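You operate a simulated robot arm through the tools that you are given. There is no shell and no other tool. Be economical: measure what you need, move in short steps, check, and stop when the job is done.

Carry out the task below with a simulated robot arm. There is one attempt and no reset: what you move stays moved.

## Task
Shut the air, bleed the rig and free the green regulator.
Fine: bleed to zero before its lever comes off; it has passed, so it goes in the PASS tray. Set down upright: what you pick out.

Only the result counts: the job must be done as asked and must still hold three seconds after the hand-in. Knocking over, shifting, dropping, spilling or breaking anything else fails it.

## Robot
A 7-joint arm with a two-finger parallel gripper on a trunk, on a base that drives. Base frame: it is fixed to the floor where the robot stands at the start and does not move with it; the origin is under the middle of the robot, x ahead of it, y to its left, z up; the surface under the hand at the start is at about z = 0.88. Lengths are in m, angles in rad, forces in N, time in s.
With the tool pointing down near the work surface it reaches from about 0.28 to 0.72 m from the robot's upright axis, wherever it stands. Its first joint turns from -2.897 to 2.897 rad. Places, roughly: air lever [0.5, 0, 1]; green tray of the bench [0.8, -0.1, 0.9]; lever of the green bench regulator [0.4, 0.2, 1.1]. Payload 1.57 kg.
The tool frame sits at the grasp point between the pads (the TCP): z along the fingers, y along the line on which they close. The tips reach 0.03 m beyond it. The gripper opens to 0.08 m. The fingers are 0.017 m wide and 0.012 m thick; the gripper's body (0.04 by 0.082 m) begins 0.08 m behind the TCP.
Orientation is that of the tool frame in the base frame, as a unit quaternion [x, y, z, w]. With the fingers straight down and closing along the base's y, the tool's x points along the base's -x, its y along +y and its z along -z.

## Interface
- The arm moves only by the tool arm_command. Its argument "series" is a list of rows, each a list of 7 numbers: the shift along the tool's x, y, z in units of 25 mm (1.0 is 25 mm), then the turn, a rotation vector about the tool's x, y, z in units of 8 degrees (1.0 is 8 degrees), then the closure in counts, from 0 (fully open) to 255 (shut). In form: [[x, y, z, ax, ay, az, fingers], ...]. A call has 1 to 20 rows; each row shifts and turns the commanded pose from where the row before left it, along the tool's axes as they then stand. A call with a number of a shift or a turn outside -1 to 1 is refused whole. A row lasts 0.2 s, in which the tool goes at most 0.05 m and 0.15 rad; a call with a longer step from one row to the next is refused whole, and so is a gripper value outside its range. A pose out of reach is approached as far as the arm can. The call stops where the force on the tool passes 40 N (or 10 N more than at its start, if that is more) or the arm is blocked; 0.2 s more then pass. Each finger travels about 0.072 m/s and halts on what it meets, pressing with about 34 N; the grip force reading is that of the motor and also rises with nothing between the fingers. The clock runs only during rows and for 0.2 s after the last one: add rows that do not move to give the fingers time. It gives the time, the measured TCP pose, the force on the tool (base axes), the opening and the grip force at its end, in the units of the frame above (readings bear some noise), with the torque about the TCP (base axes, N m) and any sound that the robot's microphone picked up.
- Cameras (640 x 400 px; columns grow to the right, rows downward): "scene" is now at [0.0116, 0.1293, 1.4792]; the picture's right is [-0.10, -0.99, 0.00], its down [-0.53, 0.05, -0.85] and it looks along [0.84, -0.09, -0.53] (base axes); focal length 258 px, centre (320, 200). "wrist" rides on the gripper at [0.072, -0.007, -0.122] in the tool frame; the picture's right is [0.09, 1.00, 0.00], its down [-0.84, 0.08, -0.54] and it looks along [-0.54, 0.05, 0.84] (tool axes); focal length 238 px, centre (320, 200). There is no depth. A picture from a camera that has moved, and an enlarged one, comes with that camera's place and axes in the base frame and with its lens.
- get_image(camera): a new picture of that camera. The clock stands still meanwhile.
- lift_body(by): slides the trunk up (or, below 0, down) by that many m; the arm and the scene camera ride with it, the base frame stays. It gives what a move gives, with no picture.
- base_move(legs): drives the robot by 1 to 6 legs, each [ahead, left, turn to the left] in m, m and rad, along the robot's own axes; the way and the turn of a leg run together, so that a leg with both is an arc; at most 1.5 m and 3.142 rad a leg. The arm and the cameras ride along, it lands a little off, and it stops where it bumps. It gives what a move gives.
- turn_head(pan, tilt): turns the head with the scene camera to pan (to the left, within 1.501 rad either way) and tilt (down, from -0.506 to 1.204), counted from straight ahead of the robot. It gives what a move gives.
- close_up(camera, box): a new picture of the part [left, top, right, bottom] of that camera's present view, enlarged. The clock stands still meanwhile.
- finish_job(): hands the job in; it is judged then, once.

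Work in short steps. Places have to be worked out from the pictures, the camera data and where the tool is seen: move nearer, look again, correct. Check each grasp and each placing, and mend what went wrong. You have 120 turns and 90 pictures in all, those below and enlarged ones among them. Open the gripper and draw the arm clear of the work before you hand the job in, unless the task says otherwise; then end with one line.

The tools are called after "Request:" as a command line: name --pt "numbers of a row" for each row, then --argument value for the rest, lists and objects as JSON in quotes. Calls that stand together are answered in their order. arm_command: Moves the arm, as the interface text tells. Its arguments: {"type":"object","properties":{"series":{"type":"array"}},"required":["series"]} The other tools are called the same way: lift_body (by) slides the trunk up or down; base_move (legs) drives the base; turn_head (pan, tilt) turns the head that bears the scene camera; get_image (camera) takes a picture; close_up (camera, box) takes an enlarged picture of a part of a camera's view; finish_job () hands the job in.

At the start:

```text
clock: 0.0
position: [0.3998, 0.0743, 1.3091]
tcp_rot: [0.0, 1.0, 0.0, 0.0]
wrist_force: [1.0, -0.1, 0.5]
wrist_torque: [-0.01, 0.02, -0.03]
finger_gap: 0.0801
gripper_force: 0.1
trunk travel left (down, up): [-0.275, 0.205]
robot x, y, heading: [-0.0, -0.0, 0.001]
head pan, tilt: [-0.101, 0.56]
```

scene: 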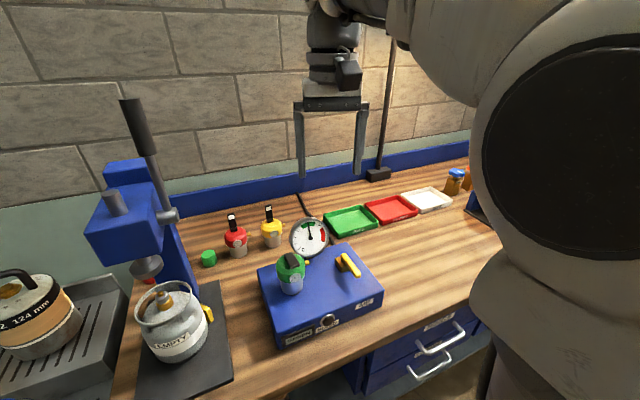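
wrist: 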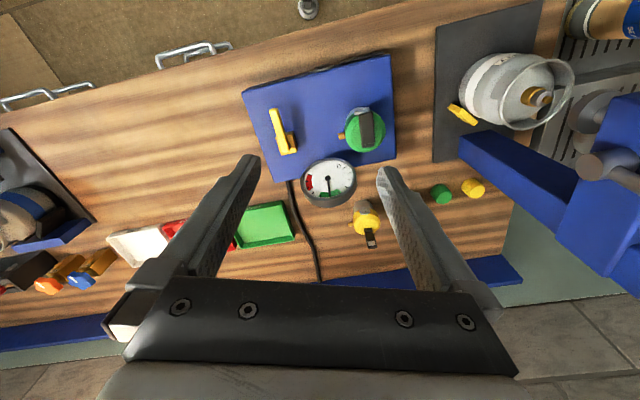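

The rig is a blue box with a yellow air lever, a gauge and the green regulator with a lever. I enlarge to read labels and details.

Request:
close_up --camera "scene" --box '[240, 200, 400, 350]'

Request:
close_up --camera "scene" --box '[310, 150, 490, 260]'

Request:
close_up --camera "wrist" --box '[220, 50, 420, 260]'

```text
2.67 times, centred on (320, 275) of scene
camera zoom: at [0.0116, 0.1293, 1.4792], right [-0.1, -0.99, 0.0], down [-0.53, 0.05, -0.85], along [0.84, -0.09, -0.53], focal length 689 px, centre (320, 0)
```

zoom: 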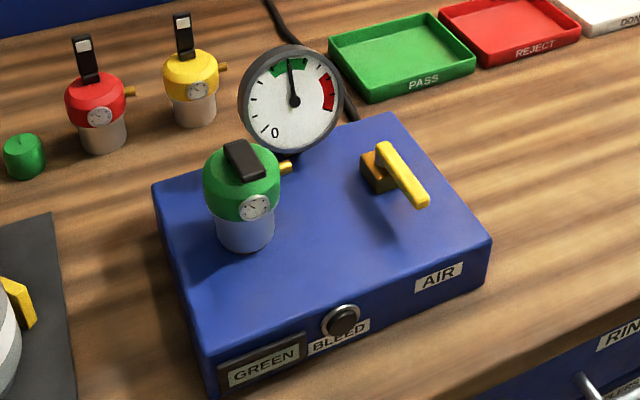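

```text
3.56 times, centred on (400, 205) of scene
camera zoom: at [0.0116, 0.1293, 1.4792], right [-0.1, -0.99, 0.0], down [-0.53, 0.05, -0.85], along [0.84, -0.09, -0.53], focal length 919 px, centre (36, 182)
```

zoom: 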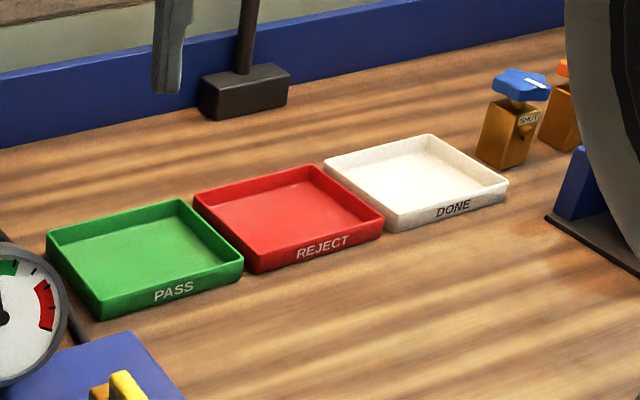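

```text
1.90 times, centred on (320, 155) of wrist
camera zoom: at [0.3283, 0.0669, 1.4312], right [-0.09, 1.0, 0.0], down [0.84, 0.08, 0.54], along [0.54, 0.05, -0.84], focal length 454 px, centre (320, 286)
```

zoom: 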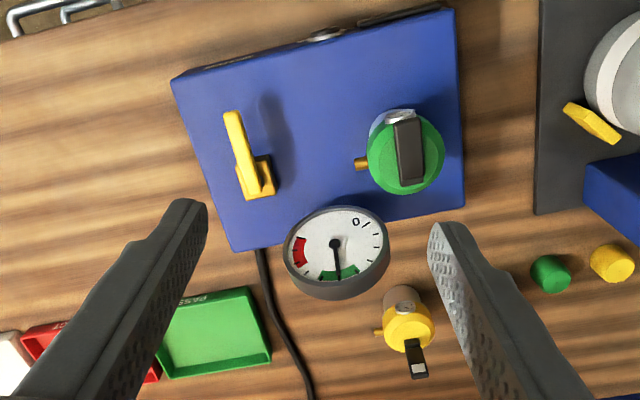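

Estimates: air-lever hub about (0.50, 0.02, 0.99) with its tip about (0.43, -0.005). Bleed button about (0.36, 0.07, 0.93), green regulator about (0.43, 0.147, top 1.06), box yawed about 18°. I go lower for a closer look.

Request:
arm_command --pt "1 0 1 0 0 0 0" --pt "1 0 1 0 0 0 0" --pt "0.5 0 1 0 0 0 0" --pt "0 0 1 0 0 0 0"

Request:
get_image --camera "wrist"

```text
clock: 1.0
position: [0.3375, 0.0747, 1.2087]
tcp_rot: [0.0, 1.0, 0.0, 0.001]
wrist_force: [-0.3, 0.5, 0.1]
wrist_torque: [0.0, 0.02, 0.01]
finger_gap: 0.0798
gripper_force: 0.1
trunk travel left (down, up): [-0.275, 0.205]
robot x, y, heading: [0.0024, 0.0001, 0.005]
head pan, tilt: [-0.101, 0.56]
```

```text
84 pictures are left
camera wrist: at [0.2653, 0.0664, 1.3307], right [-0.09, 1.0, 0.0], down [0.84, 0.08, 0.54], along [0.54, 0.05, -0.84], focal length 238 px, centre (320, 200)
```

wrist: 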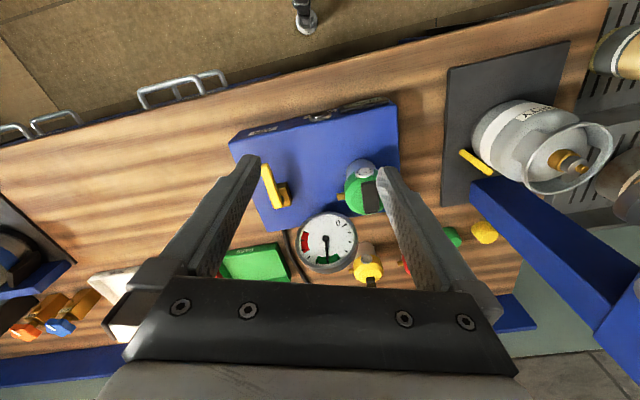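

Request:
close_up --camera "wrist" --box '[230, 100, 410, 290]'

Request:
close_up --camera "scene" --box '[260, 240, 390, 330]'

Request:
close_up --camera "scene" --box '[200, 190, 320, 300]'

```text
2.11 times, centred on (320, 195) of wrist
camera zoom: at [0.2653, 0.0664, 1.3307], right [-0.09, 1.0, 0.0], down [0.84, 0.08, 0.54], along [0.54, 0.05, -0.84], focal length 502 px, centre (320, 210)
```

zoom: 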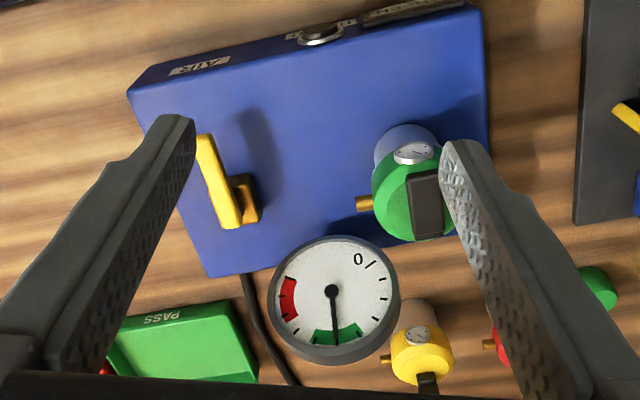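

```text
4.44 times, centred on (325, 285) of scene
camera zoom: at [0.0116, 0.1293, 1.4792], right [-0.1, -0.99, 0.0], down [-0.53, 0.05, -0.85], along [0.84, -0.09, -0.53], focal length 1149 px, centre (298, -178)
```

zoom: 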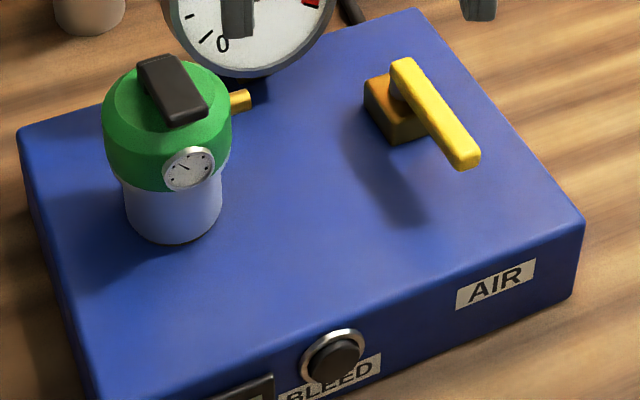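

```text
3.64 times, centred on (260, 245) of scene
camera zoom: at [0.0116, 0.1293, 1.4792], right [-0.1, -0.99, 0.0], down [-0.53, 0.05, -0.85], along [0.84, -0.09, -0.53], focal length 940 px, centre (538, 36)
```

zoom: 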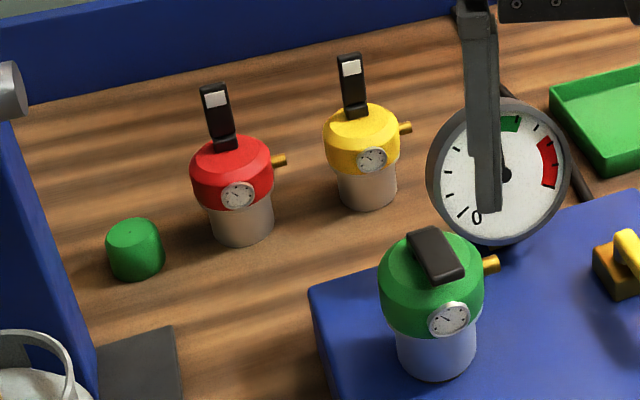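

Box top is about z 0.96 and the lever's tip about (0.425, -0.005, 0.99), pivoting near (0.485, 0.02). I move above the lever with a 19° yaw so the fingers can straddle it, and half-close them.

Request:
arm_command --pt "-1 -0.73 0 0 0 0 140" --pt "-1 -0.73 0 0 0 0 140" --pt "-1 -0.73 0 0 0 0 140" --pt "-1 -0.73 0 0 0 0 140" --pt "0 0 1 0 0 -0.8 140" --pt "0 0 1 0 0 -0.8 140" --pt "0 0 1 0 0 -0.8 140" --pt "0 0 1 0 0 0 140" --pt "0 0 1 0 0 0 140"

Request:
get_image --camera "wrist"

Request:
close_up --camera "scene" --box '[260, 200, 420, 320]'

```text
clock: 3.0
position: [0.4365, 0.0025, 1.0845]
tcp_rot: [-0.167, 0.986, 0.0, 0.0]
wrist_force: [0.3, -0.3, 0.7]
wrist_torque: [0.02, -0.01, -0.03]
finger_gap: 0.0358
gripper_force: 0.1
trunk travel left (down, up): [-0.275, 0.205]
robot x, y, heading: [0.0008, -0.0012, -0.002]
head pan, tilt: [-0.101, 0.56]
```

```text
80 pictures are left
camera wrist: at [0.3722, -0.0284, 1.2062], right [-0.42, 0.91, 0.0], down [0.76, 0.35, 0.54], along [0.49, 0.23, -0.84], focal length 238 px, centre (320, 200)
```

wrist: 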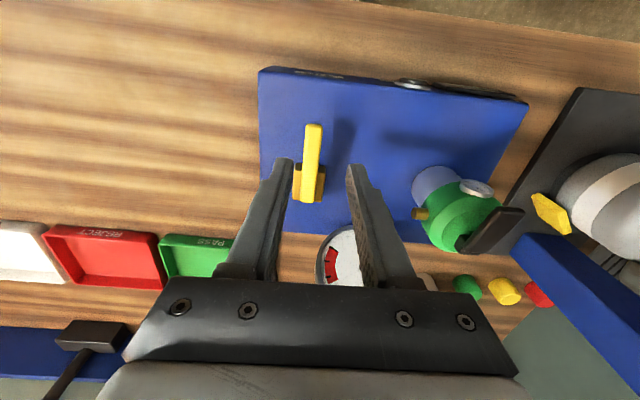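

```text
3.33 times, centred on (340, 260) of scene
camera zoom: at [0.0116, 0.1293, 1.4792], right [-0.1, -0.99, 0.0], down [-0.53, 0.05, -0.85], along [0.84, -0.09, -0.53], focal length 862 px, centre (253, 0)
```

zoom: 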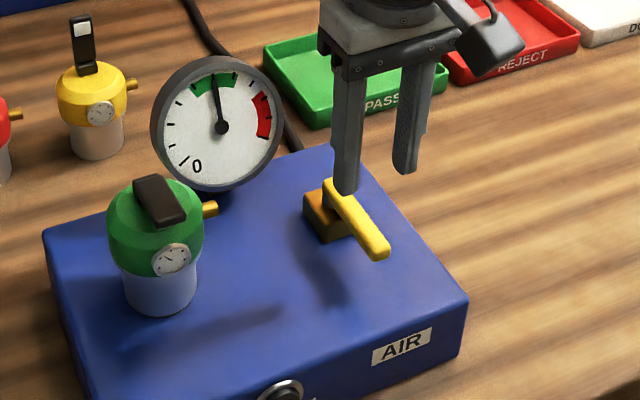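

The lever is aligned between the fingers, about 7 mm to the right of centre. I shift that and descend to straddle it.

Request:
arm_command --pt "0 -0.28 0.6 0 0 0 140" --pt "0 0 0.8 0 0 0 140" --pt "0 0 0.8 0 0 0 140" --pt "0 0 0.8 0 0 0 140"

Request:
close_up --camera "scene" --box '[280, 220, 400, 310]'

Request:
close_up --camera "wrist" --box '[230, 80, 430, 260]'

```text
clock: 4.0
position: [0.4416, -0.0054, 1.0087]
tcp_rot: [-0.168, 0.986, 0.001, 0.0]
wrist_force: [0.0, 1.8, 0.4]
wrist_torque: [-0.01, 0.01, 0.01]
finger_gap: 0.0362
gripper_force: 0.1
trunk travel left (down, up): [-0.275, 0.205]
robot x, y, heading: [0.0014, 0.0017, -0.002]
head pan, tilt: [-0.101, 0.56]
```

```text
4.44 times, centred on (340, 265) of scene
camera zoom: at [0.0116, 0.1293, 1.4792], right [-0.1, -0.99, 0.0], down [-0.53, 0.05, -0.85], along [0.84, -0.09, -0.53], focal length 1149 px, centre (231, -89)
```

zoom: 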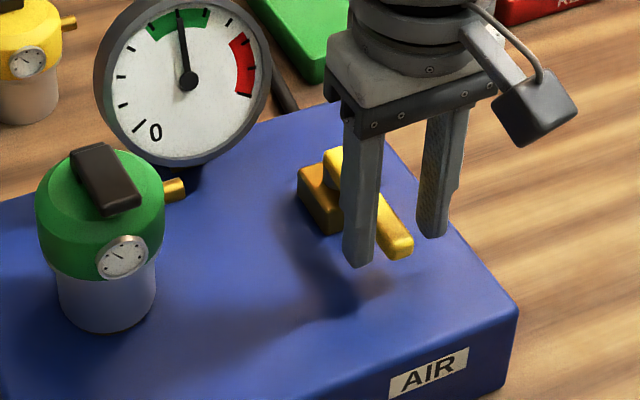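

```text
2.22 times, centred on (330, 170) of wrist
camera zoom: at [0.3755, -0.0356, 1.1309], right [-0.42, 0.91, 0.0], down [0.76, 0.35, 0.54], along [0.49, 0.23, -0.84], focal length 530 px, centre (298, 267)
```

zoom: 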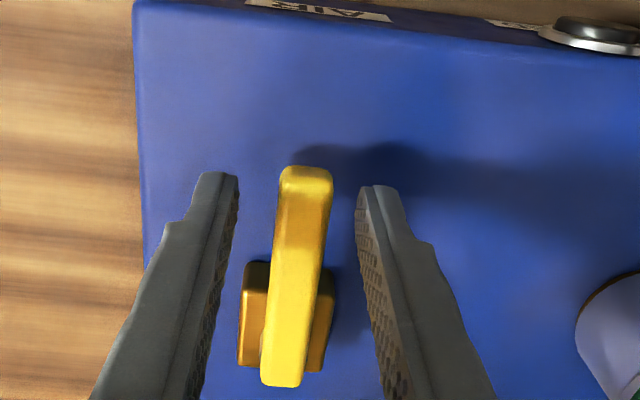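

The lever is straddled. I try turning it clockwise (tip to the left), in small steps, watching force.

Request:
arm_command --pt "0 0.3 0 0 0 0 140" --pt "0 0.3 0 0 0 0 140" --pt "0 0.2 0 0 0 0 140"

Request:
close_up --camera "wrist" --box '[230, 80, 430, 260]'

```text
clock: 4.8
position: [0.435, 0.0114, 1.0096]
tcp_rot: [-0.166, 0.986, 0.0, 0.001]
wrist_force: [4.4, -11.6, 4.7]
wrist_torque: [-0.24, -0.12, -0.15]
finger_gap: 0.0468
gripper_force: 6.1
trunk travel left (down, up): [-0.275, 0.205]
robot x, y, heading: [-0.0, -0.0057, 0.002]
head pan, tilt: [-0.101, 0.56]
```

```text
2.22 times, centred on (330, 170) of wrist
camera zoom: at [0.3692, -0.0189, 1.1311], right [-0.41, 0.91, 0.0], down [0.76, 0.35, 0.54], along [0.5, 0.22, -0.84], focal length 530 px, centre (298, 267)
```

zoom: 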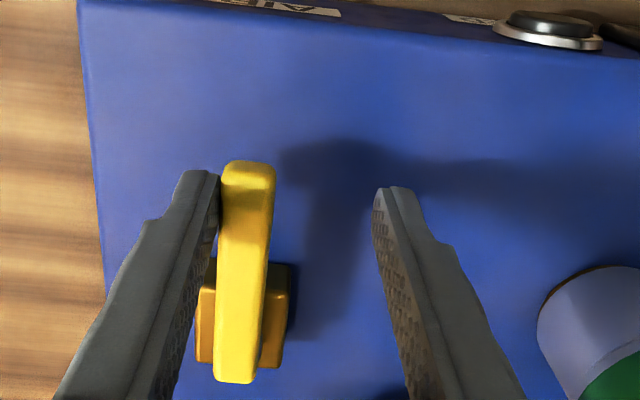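

The lever didn't yield at about 12 N that way (the finger gave). I back off and try the other direction the same way.

Request:
arm_command --pt "0 -0.6 0 0 0 0 140" --pt "0 -0.4 0 0 0 0 140" --pt "0 -0.3 0 0 0 0 140" --pt "0 -0.2 0 0 0 0 140" --pt "0 -0.2 0 0 0 0 140"

Request:
close_up --camera "wrist" --box '[230, 80, 430, 260]'

```text
clock: 6.0
position: [0.448, -0.0262, 1.0077]
tcp_rot: [-0.167, 0.986, 0.0, 0.0]
wrist_force: [0.4, 0.6, -0.4]
wrist_torque: [0.01, 0.04, 0.01]
finger_gap: 0.0364
gripper_force: 0.6
trunk travel left (down, up): [-0.275, 0.205]
robot x, y, heading: [-0.0011, -0.0005, 0.002]
head pan, tilt: [-0.101, 0.56]
```

```text
2.22 times, centred on (330, 170) of wrist
camera zoom: at [0.382, -0.0568, 1.1308], right [-0.41, 0.91, 0.0], down [0.76, 0.35, 0.54], along [0.49, 0.22, -0.84], focal length 530 px, centre (298, 267)
```

zoom: 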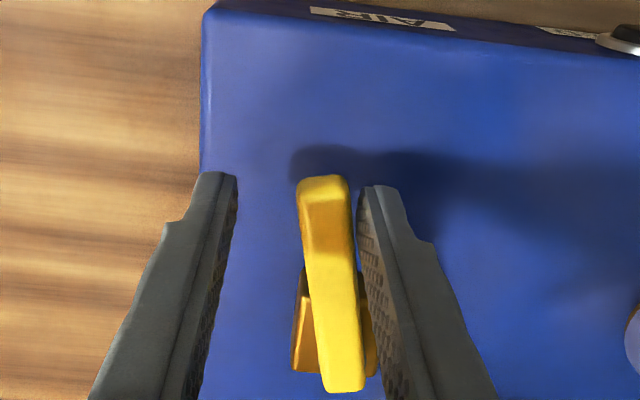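

It turns that way (tip to the right); it has moved about 10°. I continue along the arc about the pivot, yawing along.

Request:
arm_command --pt "-0.13 -0.23 0 0 0 -1 140" --pt "-0.13 -0.23 0 0 0 -1 140" --pt "-0.13 -0.23 0 0 0 -1 140" --pt "-0.13 -0.23 0 0 0 -1 140" --pt "-0.13 -0.23 0 0 0 -1 140"

Request:
close_up --camera "wrist" --box '[230, 80, 430, 260]'

```text
clock: 7.2
position: [0.4791, -0.0415, 1.0096]
tcp_rot: [-0.495, 0.869, -0.001, -0.001]
wrist_force: [0.4, 0.2, -0.7]
wrist_torque: [-0.01, 0.01, -0.02]
finger_gap: 0.0365
gripper_force: 0.5
trunk travel left (down, up): [-0.275, 0.205]
robot x, y, heading: [0.0034, -0.0016, 0.003]
head pan, tilt: [-0.101, 0.56]
```

```text
2.22 times, centred on (330, 170) of wrist
camera zoom: at [0.4464, -0.1068, 1.1318], right [-0.9, 0.43, 0.0], down [0.36, 0.76, 0.54], along [0.23, 0.49, -0.84], focal length 530 px, centre (298, 267)
```

zoom: 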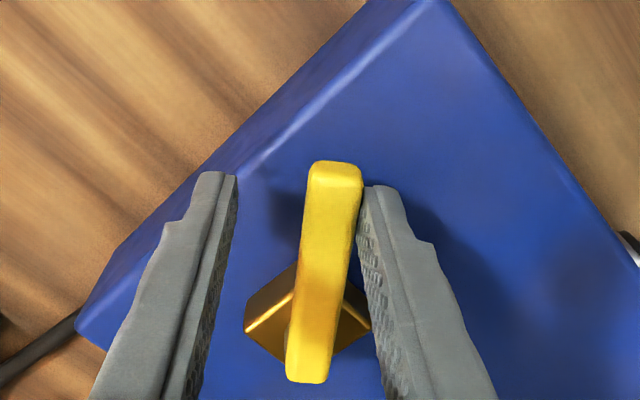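

It follows well, at about 45° now. Continuing the arc.

Request:
arm_command --pt "-0.13 -0.25 0 0 0 -1 140" --pt "-0.13 -0.25 0 0 0 -1 140" --pt "-0.13 -0.25 0 0 0 -1 140" --pt "-0.13 -0.25 0 0 0 -1 140" --pt "-0.13 -0.25 0 0 0 -1 140"

Request:
close_up --camera "wrist" --box '[230, 80, 430, 260]'

Request:
close_up --camera "scene" --box '[260, 200, 420, 320]'

```text
clock: 8.4
position: [0.5102, -0.0328, 1.0085]
tcp_rot: [0.763, -0.646, 0.0, 0.0]
wrist_force: [0.4, -0.5, 0.1]
wrist_torque: [0.0, 0.02, 0.01]
finger_gap: 0.0365
gripper_force: 0.3
trunk travel left (down, up): [-0.275, 0.205]
robot x, y, heading: [0.0012, -0.0023, 0.002]
head pan, tilt: [-0.101, 0.56]
```

```text
2.22 times, centred on (330, 170) of wrist
camera zoom: at [0.528, -0.1033, 1.1313], right [-0.97, -0.25, 0.0], down [-0.21, 0.81, 0.54], along [-0.14, 0.52, -0.84], focal length 530 px, centre (298, 267)
```

zoom: 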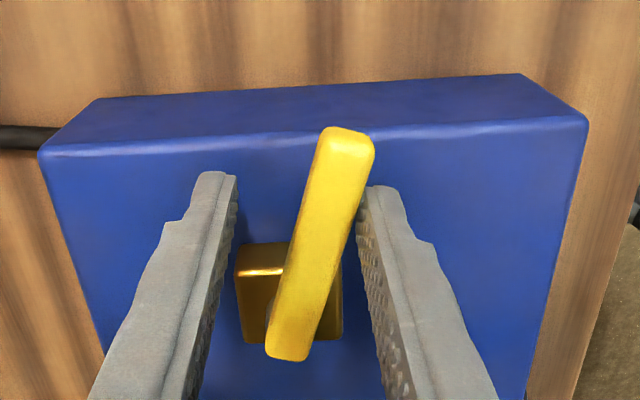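

```text
3.33 times, centred on (340, 260) of scene
camera zoom: at [0.0116, 0.1293, 1.4792], right [-0.1, -0.99, 0.0], down [-0.53, 0.05, -0.85], along [0.84, -0.09, -0.53], focal length 862 px, centre (253, 0)
```

zoom: 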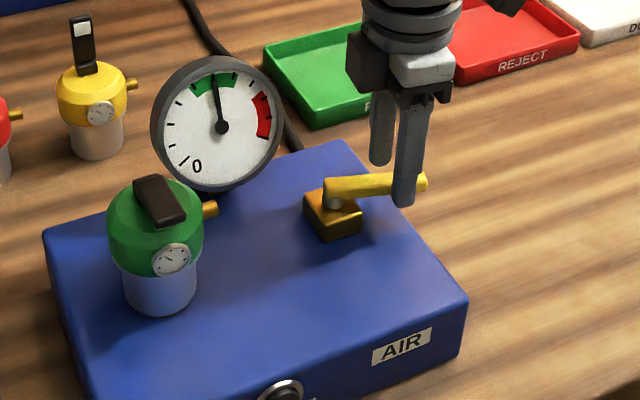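

About 15° remains to perpendicular. I push on gently (tool -y, i.e. backwards) in small steps until it resists.

Request:
arm_command --pt "0 -0.25 0 0 0 0 140" --pt "0 -0.25 0 0 0 0 140" --pt "0 -0.2 0 0 0 0 140" --pt "0 0 0 0 0 0 140"

Request:
close_up --camera "wrist" --box '[230, 80, 430, 260]'

```text
clock: 9.4
position: [0.5271, -0.0312, 1.0103]
tcp_rot: [0.761, -0.649, 0.0, 0.001]
wrist_force: [-4.7, -2.9, 1.6]
wrist_torque: [-0.06, 0.13, 0.1]
finger_gap: 0.0405
gripper_force: 2.2
trunk travel left (down, up): [-0.275, 0.205]
robot x, y, heading: [0.0016, 0.0002, -0.001]
head pan, tilt: [-0.101, 0.56]
```

```text
2.22 times, centred on (330, 170) of wrist
camera zoom: at [0.5449, -0.1013, 1.1317], right [-0.97, -0.25, 0.0], down [-0.21, 0.81, 0.54], along [-0.14, 0.52, -0.84], focal length 530 px, centre (298, 267)
```

zoom: 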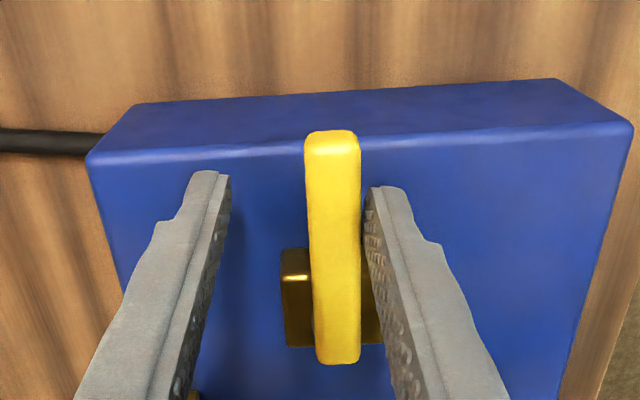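

The lever is now square across, at its stop (5 N). I back off, rise, unwind the yaw and go to look at the bleed button from the front.

Request:
arm_command --pt "0 0.25 0 0 0 0 140" --pt "0 0 -1 0 0 0 140" --pt "0 0 -1 0 0 0 140" --pt "0 0 -1 0 0 0 140" --pt "0 0 -1 0 0 0 140" --pt "0 0 -1 0 0 0 140" --pt "0 0 0 0 0 1 140" --pt "0 0 0 0 0 1 140" --pt "0 0 0 0 0 1 140" --pt "0 0 0 0 0 1 140" --pt "0 0 0 0 0 1 140" --pt "0 0 0 0 0 1 140" --pt "0 0 0 0 0 1 140" --pt "0 0 0 0 0 1 140" --pt "0 0 0 0 0 1 140" --pt "0 0 0 0 0 1 140"

Request:
arm_command --pt "0.88 0.76 0 0 0 0 255" --pt "0.88 0.76 0 0 0 0 255" --pt "0.88 0.76 0 0 0 0 255" --pt "0.88 0.76 0 0 0 0 255" --pt "0.88 0.76 0 0 0 0 255" --pt "0.88 0.76 0 0 0 0 255" --pt "0.88 0.76 0 0 0 0 255" --pt "0.88 0.76 0 0 0 0 255"

Request:
get_image --camera "wrist"

Request:
close_up --camera "scene" --box '[250, 210, 400, 350]'

```text
clock: 12.8
position: [0.5224, -0.0309, 1.1341]
tcp_rot: [-0.166, 0.986, 0.0, -0.001]
wrist_force: [0.5, -0.3, -0.2]
wrist_torque: [0.0, -0.01, -0.01]
finger_gap: 0.036
gripper_force: 0.1
trunk travel left (down, up): [-0.275, 0.205]
robot x, y, heading: [-0.002, -0.0014, -0.005]
head pan, tilt: [-0.101, 0.56]
```

```text
clock: 14.6
position: [0.3057, 0.0534, 1.1372]
tcp_rot: [-0.166, 0.986, 0.0, 0.0]
wrist_force: [0.2, 0.5, -0.4]
wrist_torque: [0.02, 0.0, 0.01]
finger_gap: 0.0
gripper_force: 21.6
trunk travel left (down, up): [-0.275, 0.205]
robot x, y, heading: [-0.0011, 0.0042, -0.003]
head pan, tilt: [-0.101, 0.56]
```

```text
70 pictures are left
camera wrist: at [0.24, 0.0225, 1.2575], right [-0.42, 0.91, 0.0], down [0.76, 0.35, 0.54], along [0.49, 0.22, -0.84], focal length 238 px, centre (320, 200)
```

wrist: 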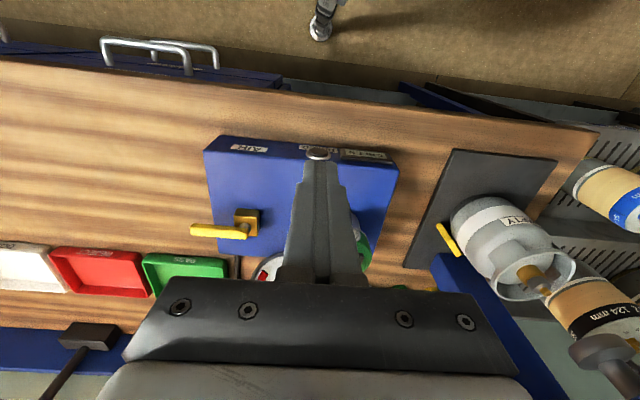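

```text
2.86 times, centred on (325, 280) of scene
camera zoom: at [0.0117, 0.1293, 1.4792], right [-0.1, -0.99, 0.0], down [-0.53, 0.05, -0.85], along [0.84, -0.09, -0.53], focal length 738 px, centre (306, -29)
```

zoom: 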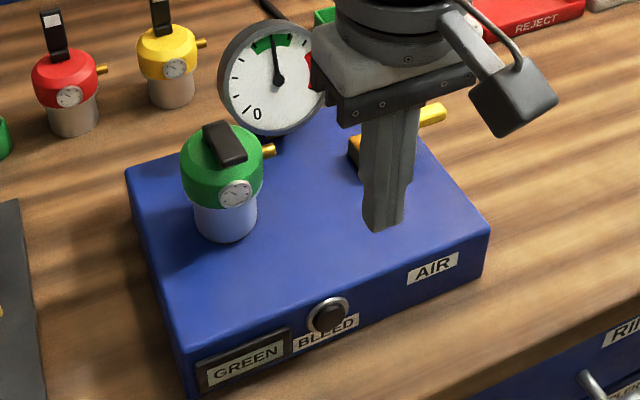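

The button is at about (0.358, 0.073, 0.93), straight ahead of the closed fingers by about 4.5 cm. I lower in front of it.

Request:
arm_command --pt "0 0 1 0 0 0 255" --pt "0 0 1 0 0 0 255" --pt "0 0 1 0 0 0 255" --pt "0 0 1 0 0 0 255" --pt "0 0 1 0 0 0 255" --pt "0 0 1 0 0 0 255" --pt "0 0 1 0 0 0 255" --pt "0 0 0.6 0 0 0 255" --pt "-0.8 0 0 0 0 0 255"

Request:
close_up --camera "scene" --box '[250, 210, 400, 350]'

Request:
close_up --camera "wrist" --box '[220, 40, 420, 220]'

```text
clock: 16.6
position: [0.3251, 0.0609, 0.9438]
tcp_rot: [-0.167, 0.986, 0.0, 0.0]
wrist_force: [-0.5, 0.4, 0.4]
wrist_torque: [-0.02, 0.0, 0.01]
finger_gap: 0.0002
gripper_force: 21.3
trunk travel left (down, up): [-0.275, 0.205]
robot x, y, heading: [-0.0029, 0.0028, -0.002]
head pan, tilt: [-0.101, 0.56]
```

```text
2.86 times, centred on (325, 280) of scene
camera zoom: at [0.0115, 0.1293, 1.4792], right [-0.1, -0.99, 0.0], down [-0.53, 0.05, -0.85], along [0.84, -0.09, -0.53], focal length 738 px, centre (306, -29)
```

zoom: 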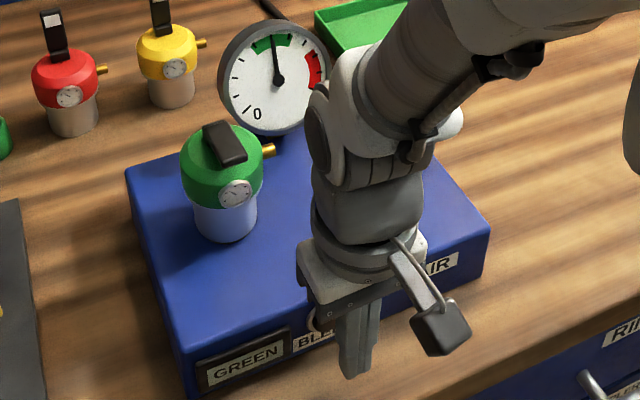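

```text
2.22 times, centred on (320, 130) of wrist
camera zoom: at [0.2585, 0.0297, 1.0655], right [-0.41, 0.91, 0.0], down [0.76, 0.35, 0.54], along [0.49, 0.22, -0.84], focal length 530 px, centre (320, 356)
```

zoom: 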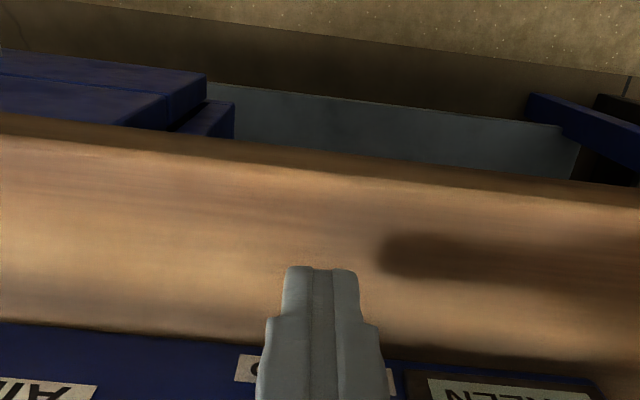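

Aligned with the button. I push in slowly, watching force and gauge.

Request:
arm_command --pt "-0.4 0 0 0 0 0 255" --pt "-0.4 0 0 0 0 0 255" --pt "-0.2 0 0 0 0 0 255" --pt "-0.2 0 0 0 0 0 255"

Request:
close_up --camera "scene" --box '[250, 210, 400, 350]'

```text
clock: 17.6
position: [0.3522, 0.0708, 0.9443]
tcp_rot: [-0.167, 0.986, 0.0, 0.0]
wrist_force: [-2.3, -0.9, -0.8]
wrist_torque: [-0.01, 0.03, -0.01]
finger_gap: 0.0
gripper_force: 21.1
trunk travel left (down, up): [-0.275, 0.205]
robot x, y, heading: [0.0019, 0.0007, 0.002]
head pan, tilt: [-0.101, 0.56]
heard: click
```

```text
2.86 times, centred on (325, 280) of scene
camera zoom: at [0.0115, 0.1292, 1.4792], right [-0.1, -0.99, 0.0], down [-0.53, 0.05, -0.85], along [0.84, -0.09, -0.53], focal length 738 px, centre (306, -29)
```

zoom: 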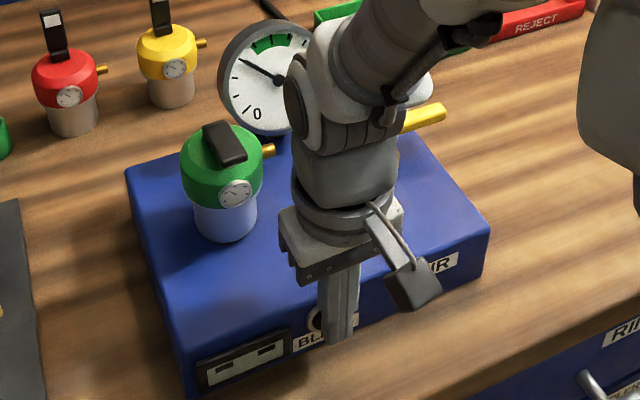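

It clicked and the gauge is falling. I hold it pressed.

Request:
arm_command --pt "0 0 0 0 0 0 255" --pt "0 0 0 0 0 0 255" --pt "0 0 0 0 0 0 255" --pt "0 0 0 0 0 0 255" --pt "0 0 0 0 0 0 255" --pt "0 0 0 0 0 0 255" --pt "0 0 0 0 0 0 255" --pt "0 0 0 0 0 0 255" --pt "0 0 0 0 0 0 255" --pt "0 0 0 0 0 0 255"

Request:
close_up --camera "scene" --box '[250, 210, 400, 350]'

```text
clock: 19.8
position: [0.352, 0.0706, 0.9456]
tcp_rot: [-0.167, 0.986, 0.0, 0.0]
wrist_force: [-1.1, -0.3, 0.0]
wrist_torque: [0.03, 0.05, 0.0]
finger_gap: 0.0
gripper_force: 21.2
trunk travel left (down, up): [-0.275, 0.205]
robot x, y, heading: [-0.0015, -0.0019, 0.005]
head pan, tilt: [-0.101, 0.56]
```

```text
2.86 times, centred on (325, 280) of scene
camera zoom: at [0.0115, 0.1293, 1.4792], right [-0.1, -0.99, 0.0], down [-0.53, 0.05, -0.85], along [0.84, -0.09, -0.53], focal length 738 px, centre (306, -29)
```

zoom: 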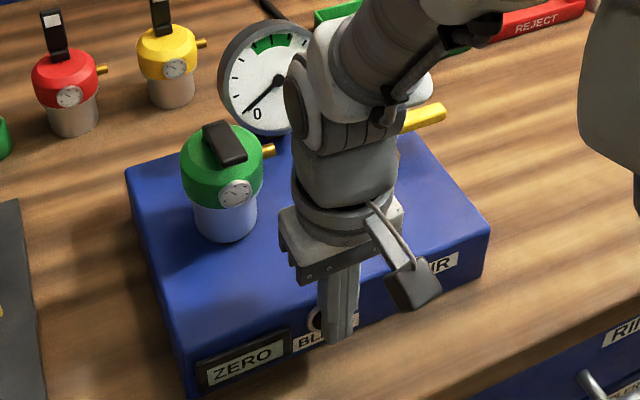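

The display reads ZERO and the needle is at 0. I release the button, rise, and go to look at the regulator from its front.

Request:
arm_command --pt "1 0 0 0 0 0 255" --pt "1 0 0 0 0 0 255" --pt "0 0.3 -1 0 0 0 200" --pt "0 0.3 -1 0 0 0 160" --pt "0 0.3 -1 0 0 0 130" --pt "0 0.3 -1 0 0 0 130" --pt "0 0.3 -1 0 0 0 130" --pt "0 0.3 -1 0 0 0 130" --pt "0 0.3 -1 0 0 0 130" --pt "0 0.1 -1 0 0 0 130"

Request:
get_image --camera "wrist"

Request:
close_up --camera "scene" --box '[250, 210, 400, 350]'

```text
clock: 22.0
position: [0.2865, 0.1057, 1.1455]
tcp_rot: [-0.168, 0.986, -0.001, 0.0]
wrist_force: [-0.9, -0.2, -0.5]
wrist_torque: [0.03, -0.03, 0.01]
finger_gap: 0.0392
gripper_force: 0.0
trunk travel left (down, up): [-0.275, 0.205]
robot x, y, heading: [-0.0028, -0.0051, 0.001]
head pan, tilt: [-0.101, 0.56]
```

```text
64 pictures are left
camera wrist: at [0.2213, 0.0742, 1.2676], right [-0.42, 0.91, 0.0], down [0.76, 0.35, 0.54], along [0.49, 0.23, -0.84], focal length 238 px, centre (320, 200)
```

wrist: 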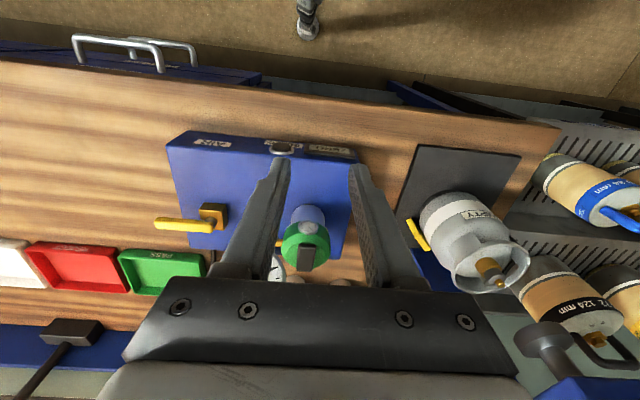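

```text
2.86 times, centred on (325, 280) of scene
camera zoom: at [0.0117, 0.1293, 1.4792], right [-0.1, -0.99, 0.0], down [-0.53, 0.05, -0.85], along [0.84, -0.09, -0.53], focal length 738 px, centre (306, -29)
```

zoom: 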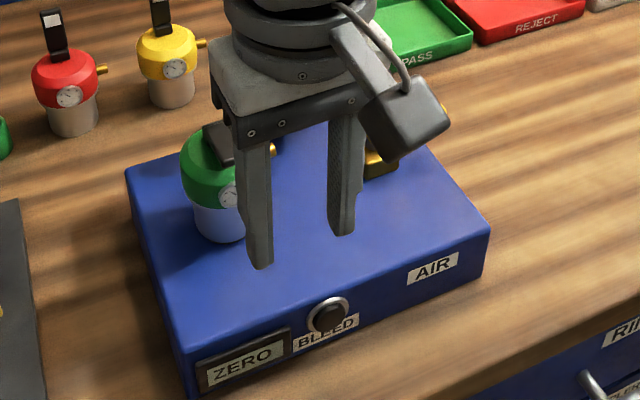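

ZERO holds after release. Zooming onto the clamp lever.

Request:
close_up --camera "wrist" --box '[265, 190, 345, 280]'

Request:
close_up --camera "scene" --box '[215, 190, 295, 250]'

```text
4.44 times, centred on (305, 235) of wrist
camera zoom: at [0.2213, 0.0742, 1.2676], right [-0.42, 0.91, 0.0], down [0.76, 0.35, 0.54], along [0.49, 0.23, -0.84], focal length 1059 px, centre (387, 44)
```

zoom: 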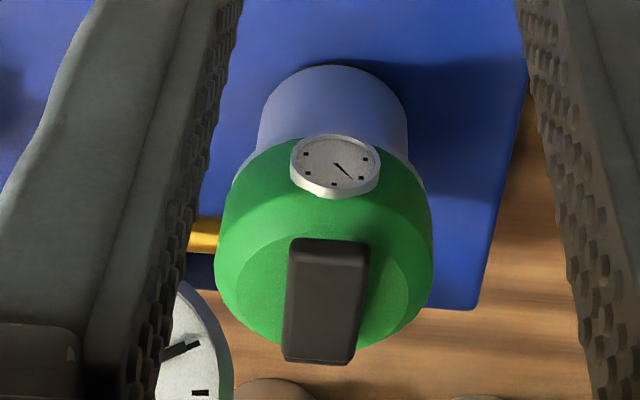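

```text
6.67 times, centred on (255, 220) of scene
camera zoom: at [0.0117, 0.1293, 1.4792], right [-0.1, -0.99, 0.0], down [-0.53, 0.05, -0.85], along [0.84, -0.09, -0.53], focal length 1723 px, centre (753, 67)
```

zoom: 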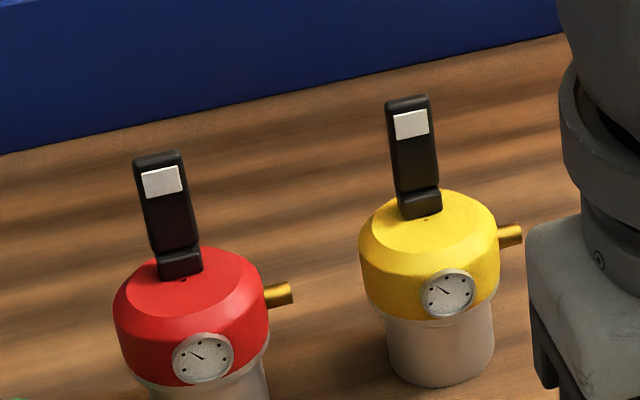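

To be sure which end of the lever is hinged, I take a view from the regulator's right side.

Request:
arm_command --pt "-0.4 -1 0.5 0 0 0 130" --pt "-0.4 -1 0.5 0 0 0 130" --pt "-0.4 -1 0.5 0 0 0 130" --pt "-0.4 -1 0.5 0 0 0 130" --pt "-0.4 -1 0.5 0 0 0 130"

Request:
close_up --camera "wrist" --box '[340, 120, 580, 320]'

```text
clock: 23.2
position: [0.3772, 0.0038, 1.0819]
tcp_rot: [-0.167, 0.986, 0.0, 0.0]
wrist_force: [-0.3, 1.0, 0.6]
wrist_torque: [0.0, -0.06, -0.02]
finger_gap: 0.0394
gripper_force: 0.1
trunk travel left (down, up): [-0.275, 0.205]
robot x, y, heading: [-0.0025, -0.0023, 0.001]
head pan, tilt: [-0.101, 0.56]
```

```text
2.00 times, centred on (460, 220) of wrist
camera zoom: at [0.3104, -0.0264, 1.2036], right [-0.42, 0.91, 0.0], down [0.76, 0.35, 0.54], along [0.49, 0.23, -0.84], focal length 477 px, centre (40, 160)
```

zoom: 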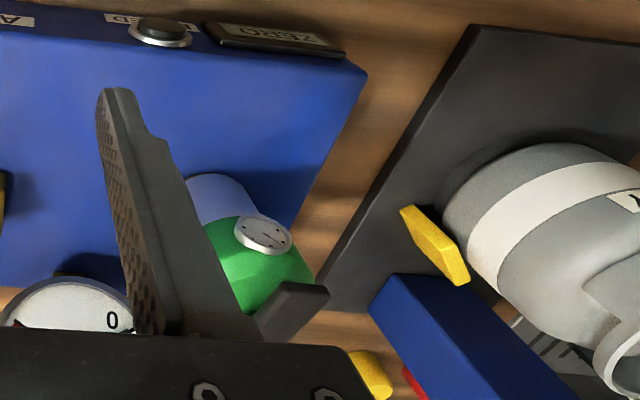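

The finger hides it; I go 6 cm further in.

Request:
arm_command --pt "-0.9 0 0 0 0 0 130" --pt "-0.9 0 0 0 0 0 130" --pt "-0.9 -0.8 0 0 0 0 130"

Request:
close_up --camera "wrist" --box '[390, 130, 570, 280]'

```text
clock: 24.0
position: [0.4454, 0.0087, 1.0795]
tcp_rot: [-0.168, 0.986, 0.0, 0.0]
wrist_force: [-0.3, 0.2, 0.4]
wrist_torque: [-0.02, 0.01, 0.04]
finger_gap: 0.0391
gripper_force: 0.0
trunk travel left (down, up): [-0.275, 0.205]
robot x, y, heading: [0.0006, 0.0008, -0.002]
head pan, tilt: [-0.101, 0.56]
```

```text
2.67 times, centred on (480, 205) of wrist
camera zoom: at [0.3804, -0.0226, 1.2025], right [-0.42, 0.91, 0.0], down [0.76, 0.35, 0.54], along [0.49, 0.23, -0.84], focal length 636 px, centre (-107, 187)
```

zoom: 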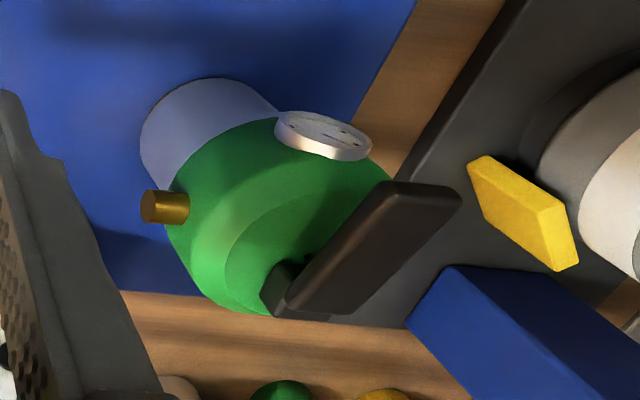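

Now it's clear: the hinge is at the back (about (0.462, 0.16, 1.043)) and the free end rises to the front (about (0.402, 0.142, 1.067)). I rise and move above the free end with the fingers to straddle it.

Request:
arm_command --pt "0 0 -1 0 0 0 130" --pt "0 0 -1 0 0 0 130" --pt "-0.12 0.92 0 0 0 0 130" --pt "-0.12 0.92 0 0 0 0 130" --pt "-0.12 0.92 0 0 0 0 130" --pt "-0.12 0.92 0 0 0 0 130" --pt "-0.12 0.92 0 0 0 0 130" --pt "-0.12 0.92 0 0 0 0 130"

Request:
close_up --camera "wrist" --box '[220, 60, 420, 260]'

Request:
close_up --camera "scene" --box '[230, 200, 350, 320]'

```text
clock: 25.8
position: [0.4172, 0.1463, 1.1337]
tcp_rot: [-0.167, 0.986, 0.0, 0.0]
wrist_force: [0.0, 0.8, 0.4]
wrist_torque: [0.02, 0.02, 0.04]
finger_gap: 0.0391
gripper_force: 0.1
trunk travel left (down, up): [-0.275, 0.205]
robot x, y, heading: [0.0012, -0.0019, -0.002]
head pan, tilt: [-0.101, 0.56]
```

```text
2.00 times, centred on (320, 160) of wrist
camera zoom: at [0.3519, 0.1145, 1.2552], right [-0.41, 0.91, 0.0], down [0.76, 0.35, 0.54], along [0.49, 0.22, -0.84], focal length 477 px, centre (320, 280)
```

zoom: 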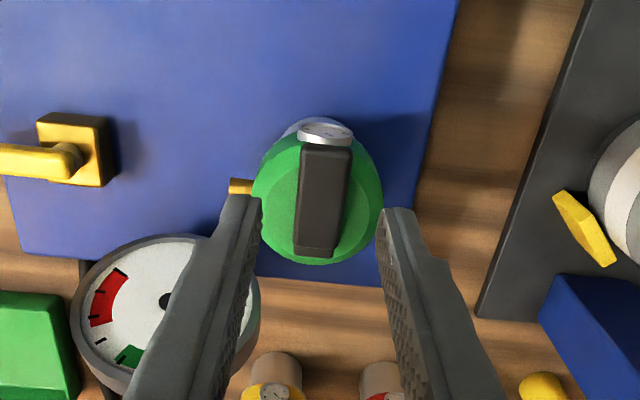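

```text
3.33 times, centred on (290, 260) of scene
camera zoom: at [0.0117, 0.1292, 1.4792], right [-0.1, -0.99, 0.0], down [-0.53, 0.05, -0.85], along [0.84, -0.09, -0.53], focal length 862 px, centre (420, 0)
```

zoom: 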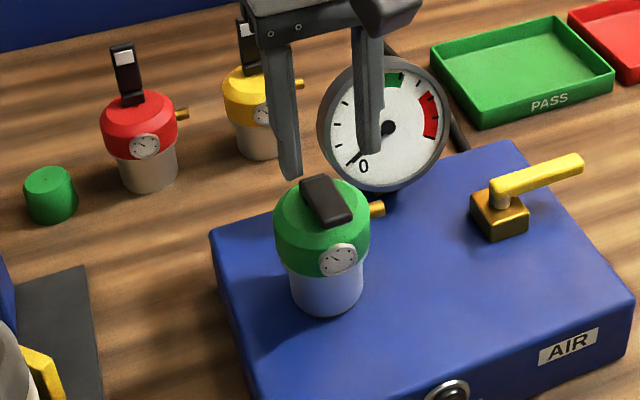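

The lever is centred between the fingers. I descend so the tips flank it, then close on it.

Request:
arm_command --pt "0 0 0.9 0 0 0 130" --pt "0 0 0.9 0 0 0 130" --pt "0 0 0.9 0 0 0 130" --pt "0 0 0 0 0 0 130"

Request:
close_up --camera "wrist" --box '[240, 80, 400, 240]'

Request:
close_up --camera "scene" --box '[250, 220, 330, 300]'

```text
clock: 26.8
position: [0.4181, 0.1461, 1.0697]
tcp_rot: [-0.168, 0.986, 0.002, 0.006]
wrist_force: [-6.5, -2.6, 21.6]
wrist_torque: [0.01, 0.14, -0.02]
finger_gap: 0.0392
gripper_force: 0.1
trunk travel left (down, up): [-0.275, 0.205]
robot x, y, heading: [-0.0011, -0.0023, 0.003]
head pan, tilt: [-0.101, 0.56]
stopped in row 4: the force on the tool passed its limit at 44 N (the readings are from after the stop); the commanded pose is now the measured one
```

```text
2.50 times, centred on (320, 160) of wrist
camera zoom: at [0.3508, 0.1139, 1.1914], right [-0.42, 0.91, 0.0], down [0.76, 0.35, 0.55], along [0.5, 0.23, -0.83], focal length 596 px, centre (320, 300)
```

zoom: 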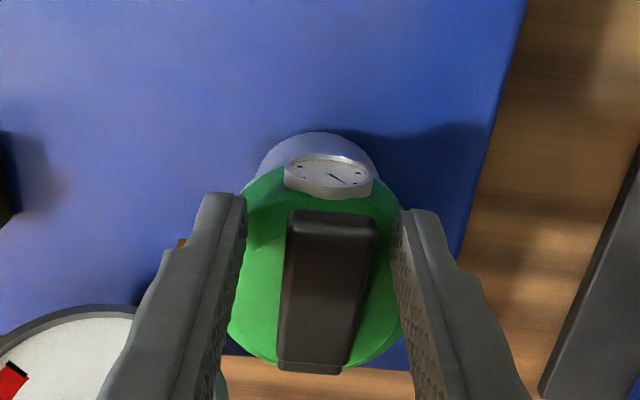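

```text
5.00 times, centred on (290, 260) of scene
camera zoom: at [0.0091, 0.1284, 1.4794], right [-0.1, -0.99, 0.0], down [-0.53, 0.05, -0.85], along [0.84, -0.09, -0.53], focal length 1292 px, centre (470, -100)
```

zoom: 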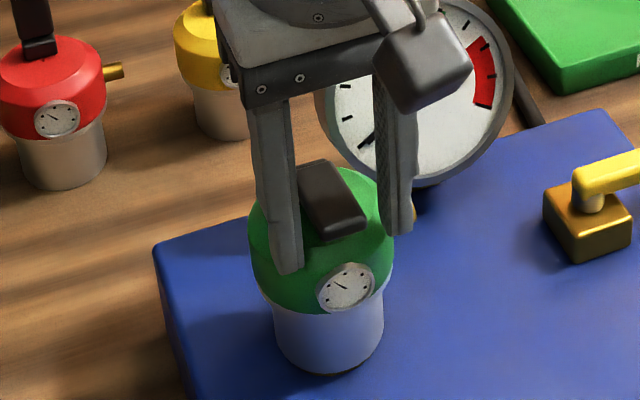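

The tips touched the cap's shoulder. I back up 4 mm and close on the lever.

Request:
arm_command --pt "0 0 -0.2 0 0 0 130" --pt "0 0 0 0 0 0 170" --pt "0 0 0 0 0 0 200" --pt "0 0 0 0 0 0 225" --pt "0 0 0 0 0 0 225"

Request:
close_up --camera "wrist" --box '[240, 80, 400, 240]'

```text
clock: 28.0
position: [0.4184, 0.1462, 1.0718]
tcp_rot: [-0.166, 0.986, 0.0, 0.004]
wrist_force: [-0.6, 3.7, -4.4]
wrist_torque: [0.12, 0.34, -0.41]
finger_gap: 0.0207
gripper_force: 33.9
trunk travel left (down, up): [-0.275, 0.205]
robot x, y, heading: [0.0019, -0.0034, 0.002]
head pan, tilt: [-0.101, 0.56]
```

```text
2.50 times, centred on (320, 160) of wrist
camera zoom: at [0.3528, 0.1154, 1.1933], right [-0.41, 0.91, 0.0], down [0.76, 0.35, 0.55], along [0.5, 0.23, -0.84], focal length 596 px, centre (320, 300)
```

zoom: 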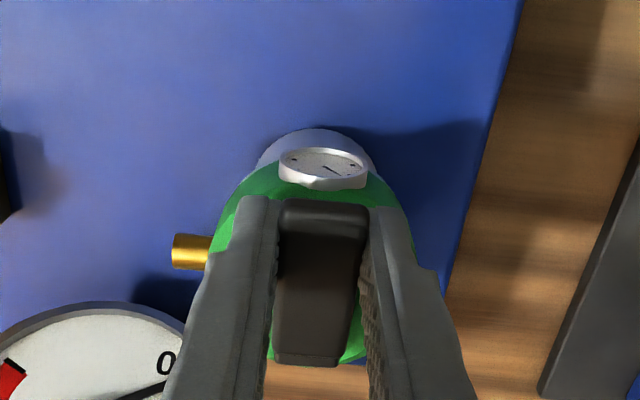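

The lever is gripped (20.7 mm). I start lifting it along its arc.

Request:
arm_command --pt "-0.14 0 -0.33 0 0 0 225" --pt "-0.19 0 -0.31 0 0 0 225" --pt "-0.24 0 -0.27 0 0 0 225"

Request:
close_up --camera "wrist" --box '[240, 80, 400, 240]'

Request:
close_up --camera "scene" --box '[250, 220, 330, 300]'

```text
clock: 28.8
position: [0.4308, 0.1497, 1.0961]
tcp_rot: [-0.168, 0.986, 0.001, 0.0]
wrist_force: [-14.4, -0.7, -14.6]
wrist_torque: [-0.29, 1.12, -0.32]
finger_gap: 0.0204
gripper_force: 34.0
trunk travel left (down, up): [-0.275, 0.205]
robot x, y, heading: [-0.0012, 0.0013, -0.006]
head pan, tilt: [-0.101, 0.56]
```

```text
2.50 times, centred on (320, 160) of wrist
camera zoom: at [0.3651, 0.1193, 1.2172], right [-0.42, 0.91, 0.0], down [0.76, 0.35, 0.54], along [0.5, 0.23, -0.84], focal length 596 px, centre (320, 300)
```

zoom: 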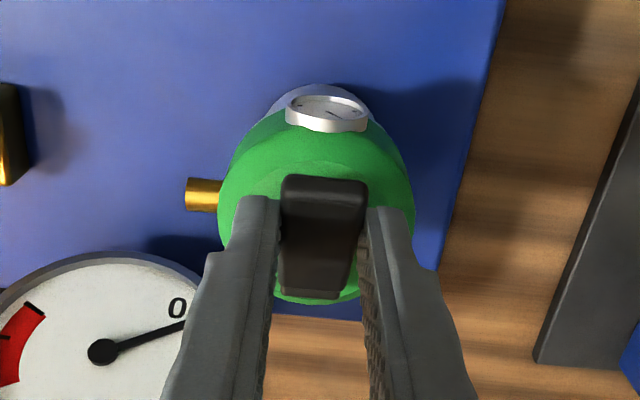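

```text
5.00 times, centred on (290, 260) of scene
camera zoom: at [0.0109, 0.1294, 1.4791], right [-0.1, -0.99, 0.0], down [-0.53, 0.05, -0.85], along [0.84, -0.09, -0.53], focal length 1292 px, centre (470, -100)
```

zoom: 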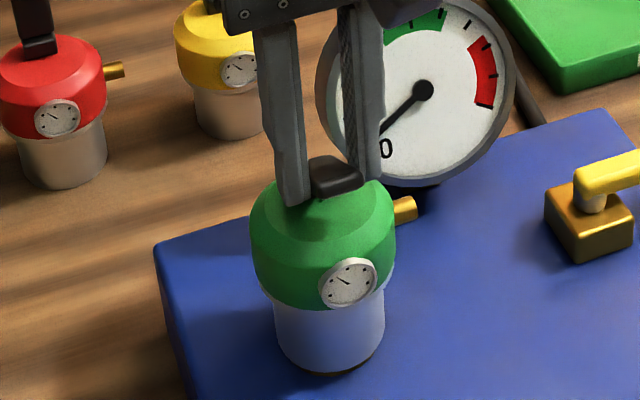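

The lever is rising (foreshortened) and the regulator stays put. I continue the arc.

Request:
arm_command --pt "-0.24 0 -0.24 0 0 0 225" --pt "-0.3 0 -0.18 0 0 0 225" --pt "-0.33 0 -0.12 0 0 0 225"

Request:
close_up --camera "wrist" --box '[240, 80, 400, 240]'

Request:
close_up --camera "scene" --box '[250, 220, 330, 300]'

```text
clock: 29.6
position: [0.4573, 0.1565, 1.1126]
tcp_rot: [-0.166, 0.986, 0.0, 0.008]
wrist_force: [-0.3, 0.0, -0.6]
wrist_torque: [0.04, 0.02, -0.04]
finger_gap: 0.01
gripper_force: 0.1
trunk travel left (down, up): [-0.275, 0.205]
robot x, y, heading: [0.0022, 0.0014, -0.003]
head pan, tilt: [-0.101, 0.56]
```

```text
2.50 times, centred on (320, 160) of wrist
camera zoom: at [0.3889, 0.1258, 1.2325], right [-0.41, 0.91, 0.0], down [0.76, 0.35, 0.56], along [0.51, 0.23, -0.83], focal length 596 px, centre (320, 300)
```

zoom: 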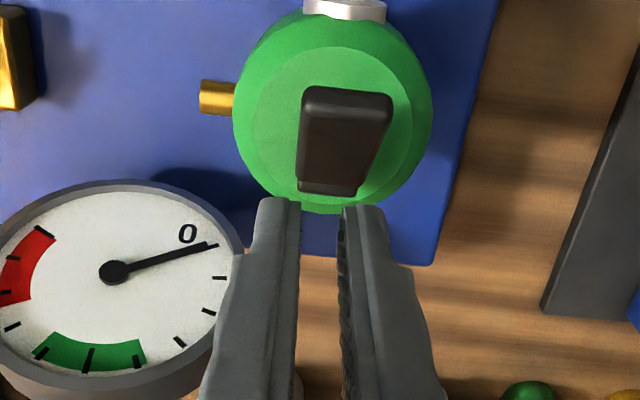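

```text
5.00 times, centred on (290, 260) of scene
camera zoom: at [0.0126, 0.1292, 1.4795], right [-0.1, -0.99, 0.0], down [-0.53, 0.05, -0.85], along [0.84, -0.09, -0.53], focal length 1292 px, centre (470, -100)
```

zoom: 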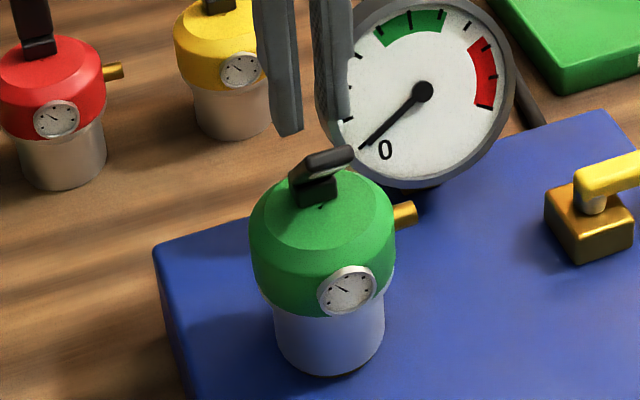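

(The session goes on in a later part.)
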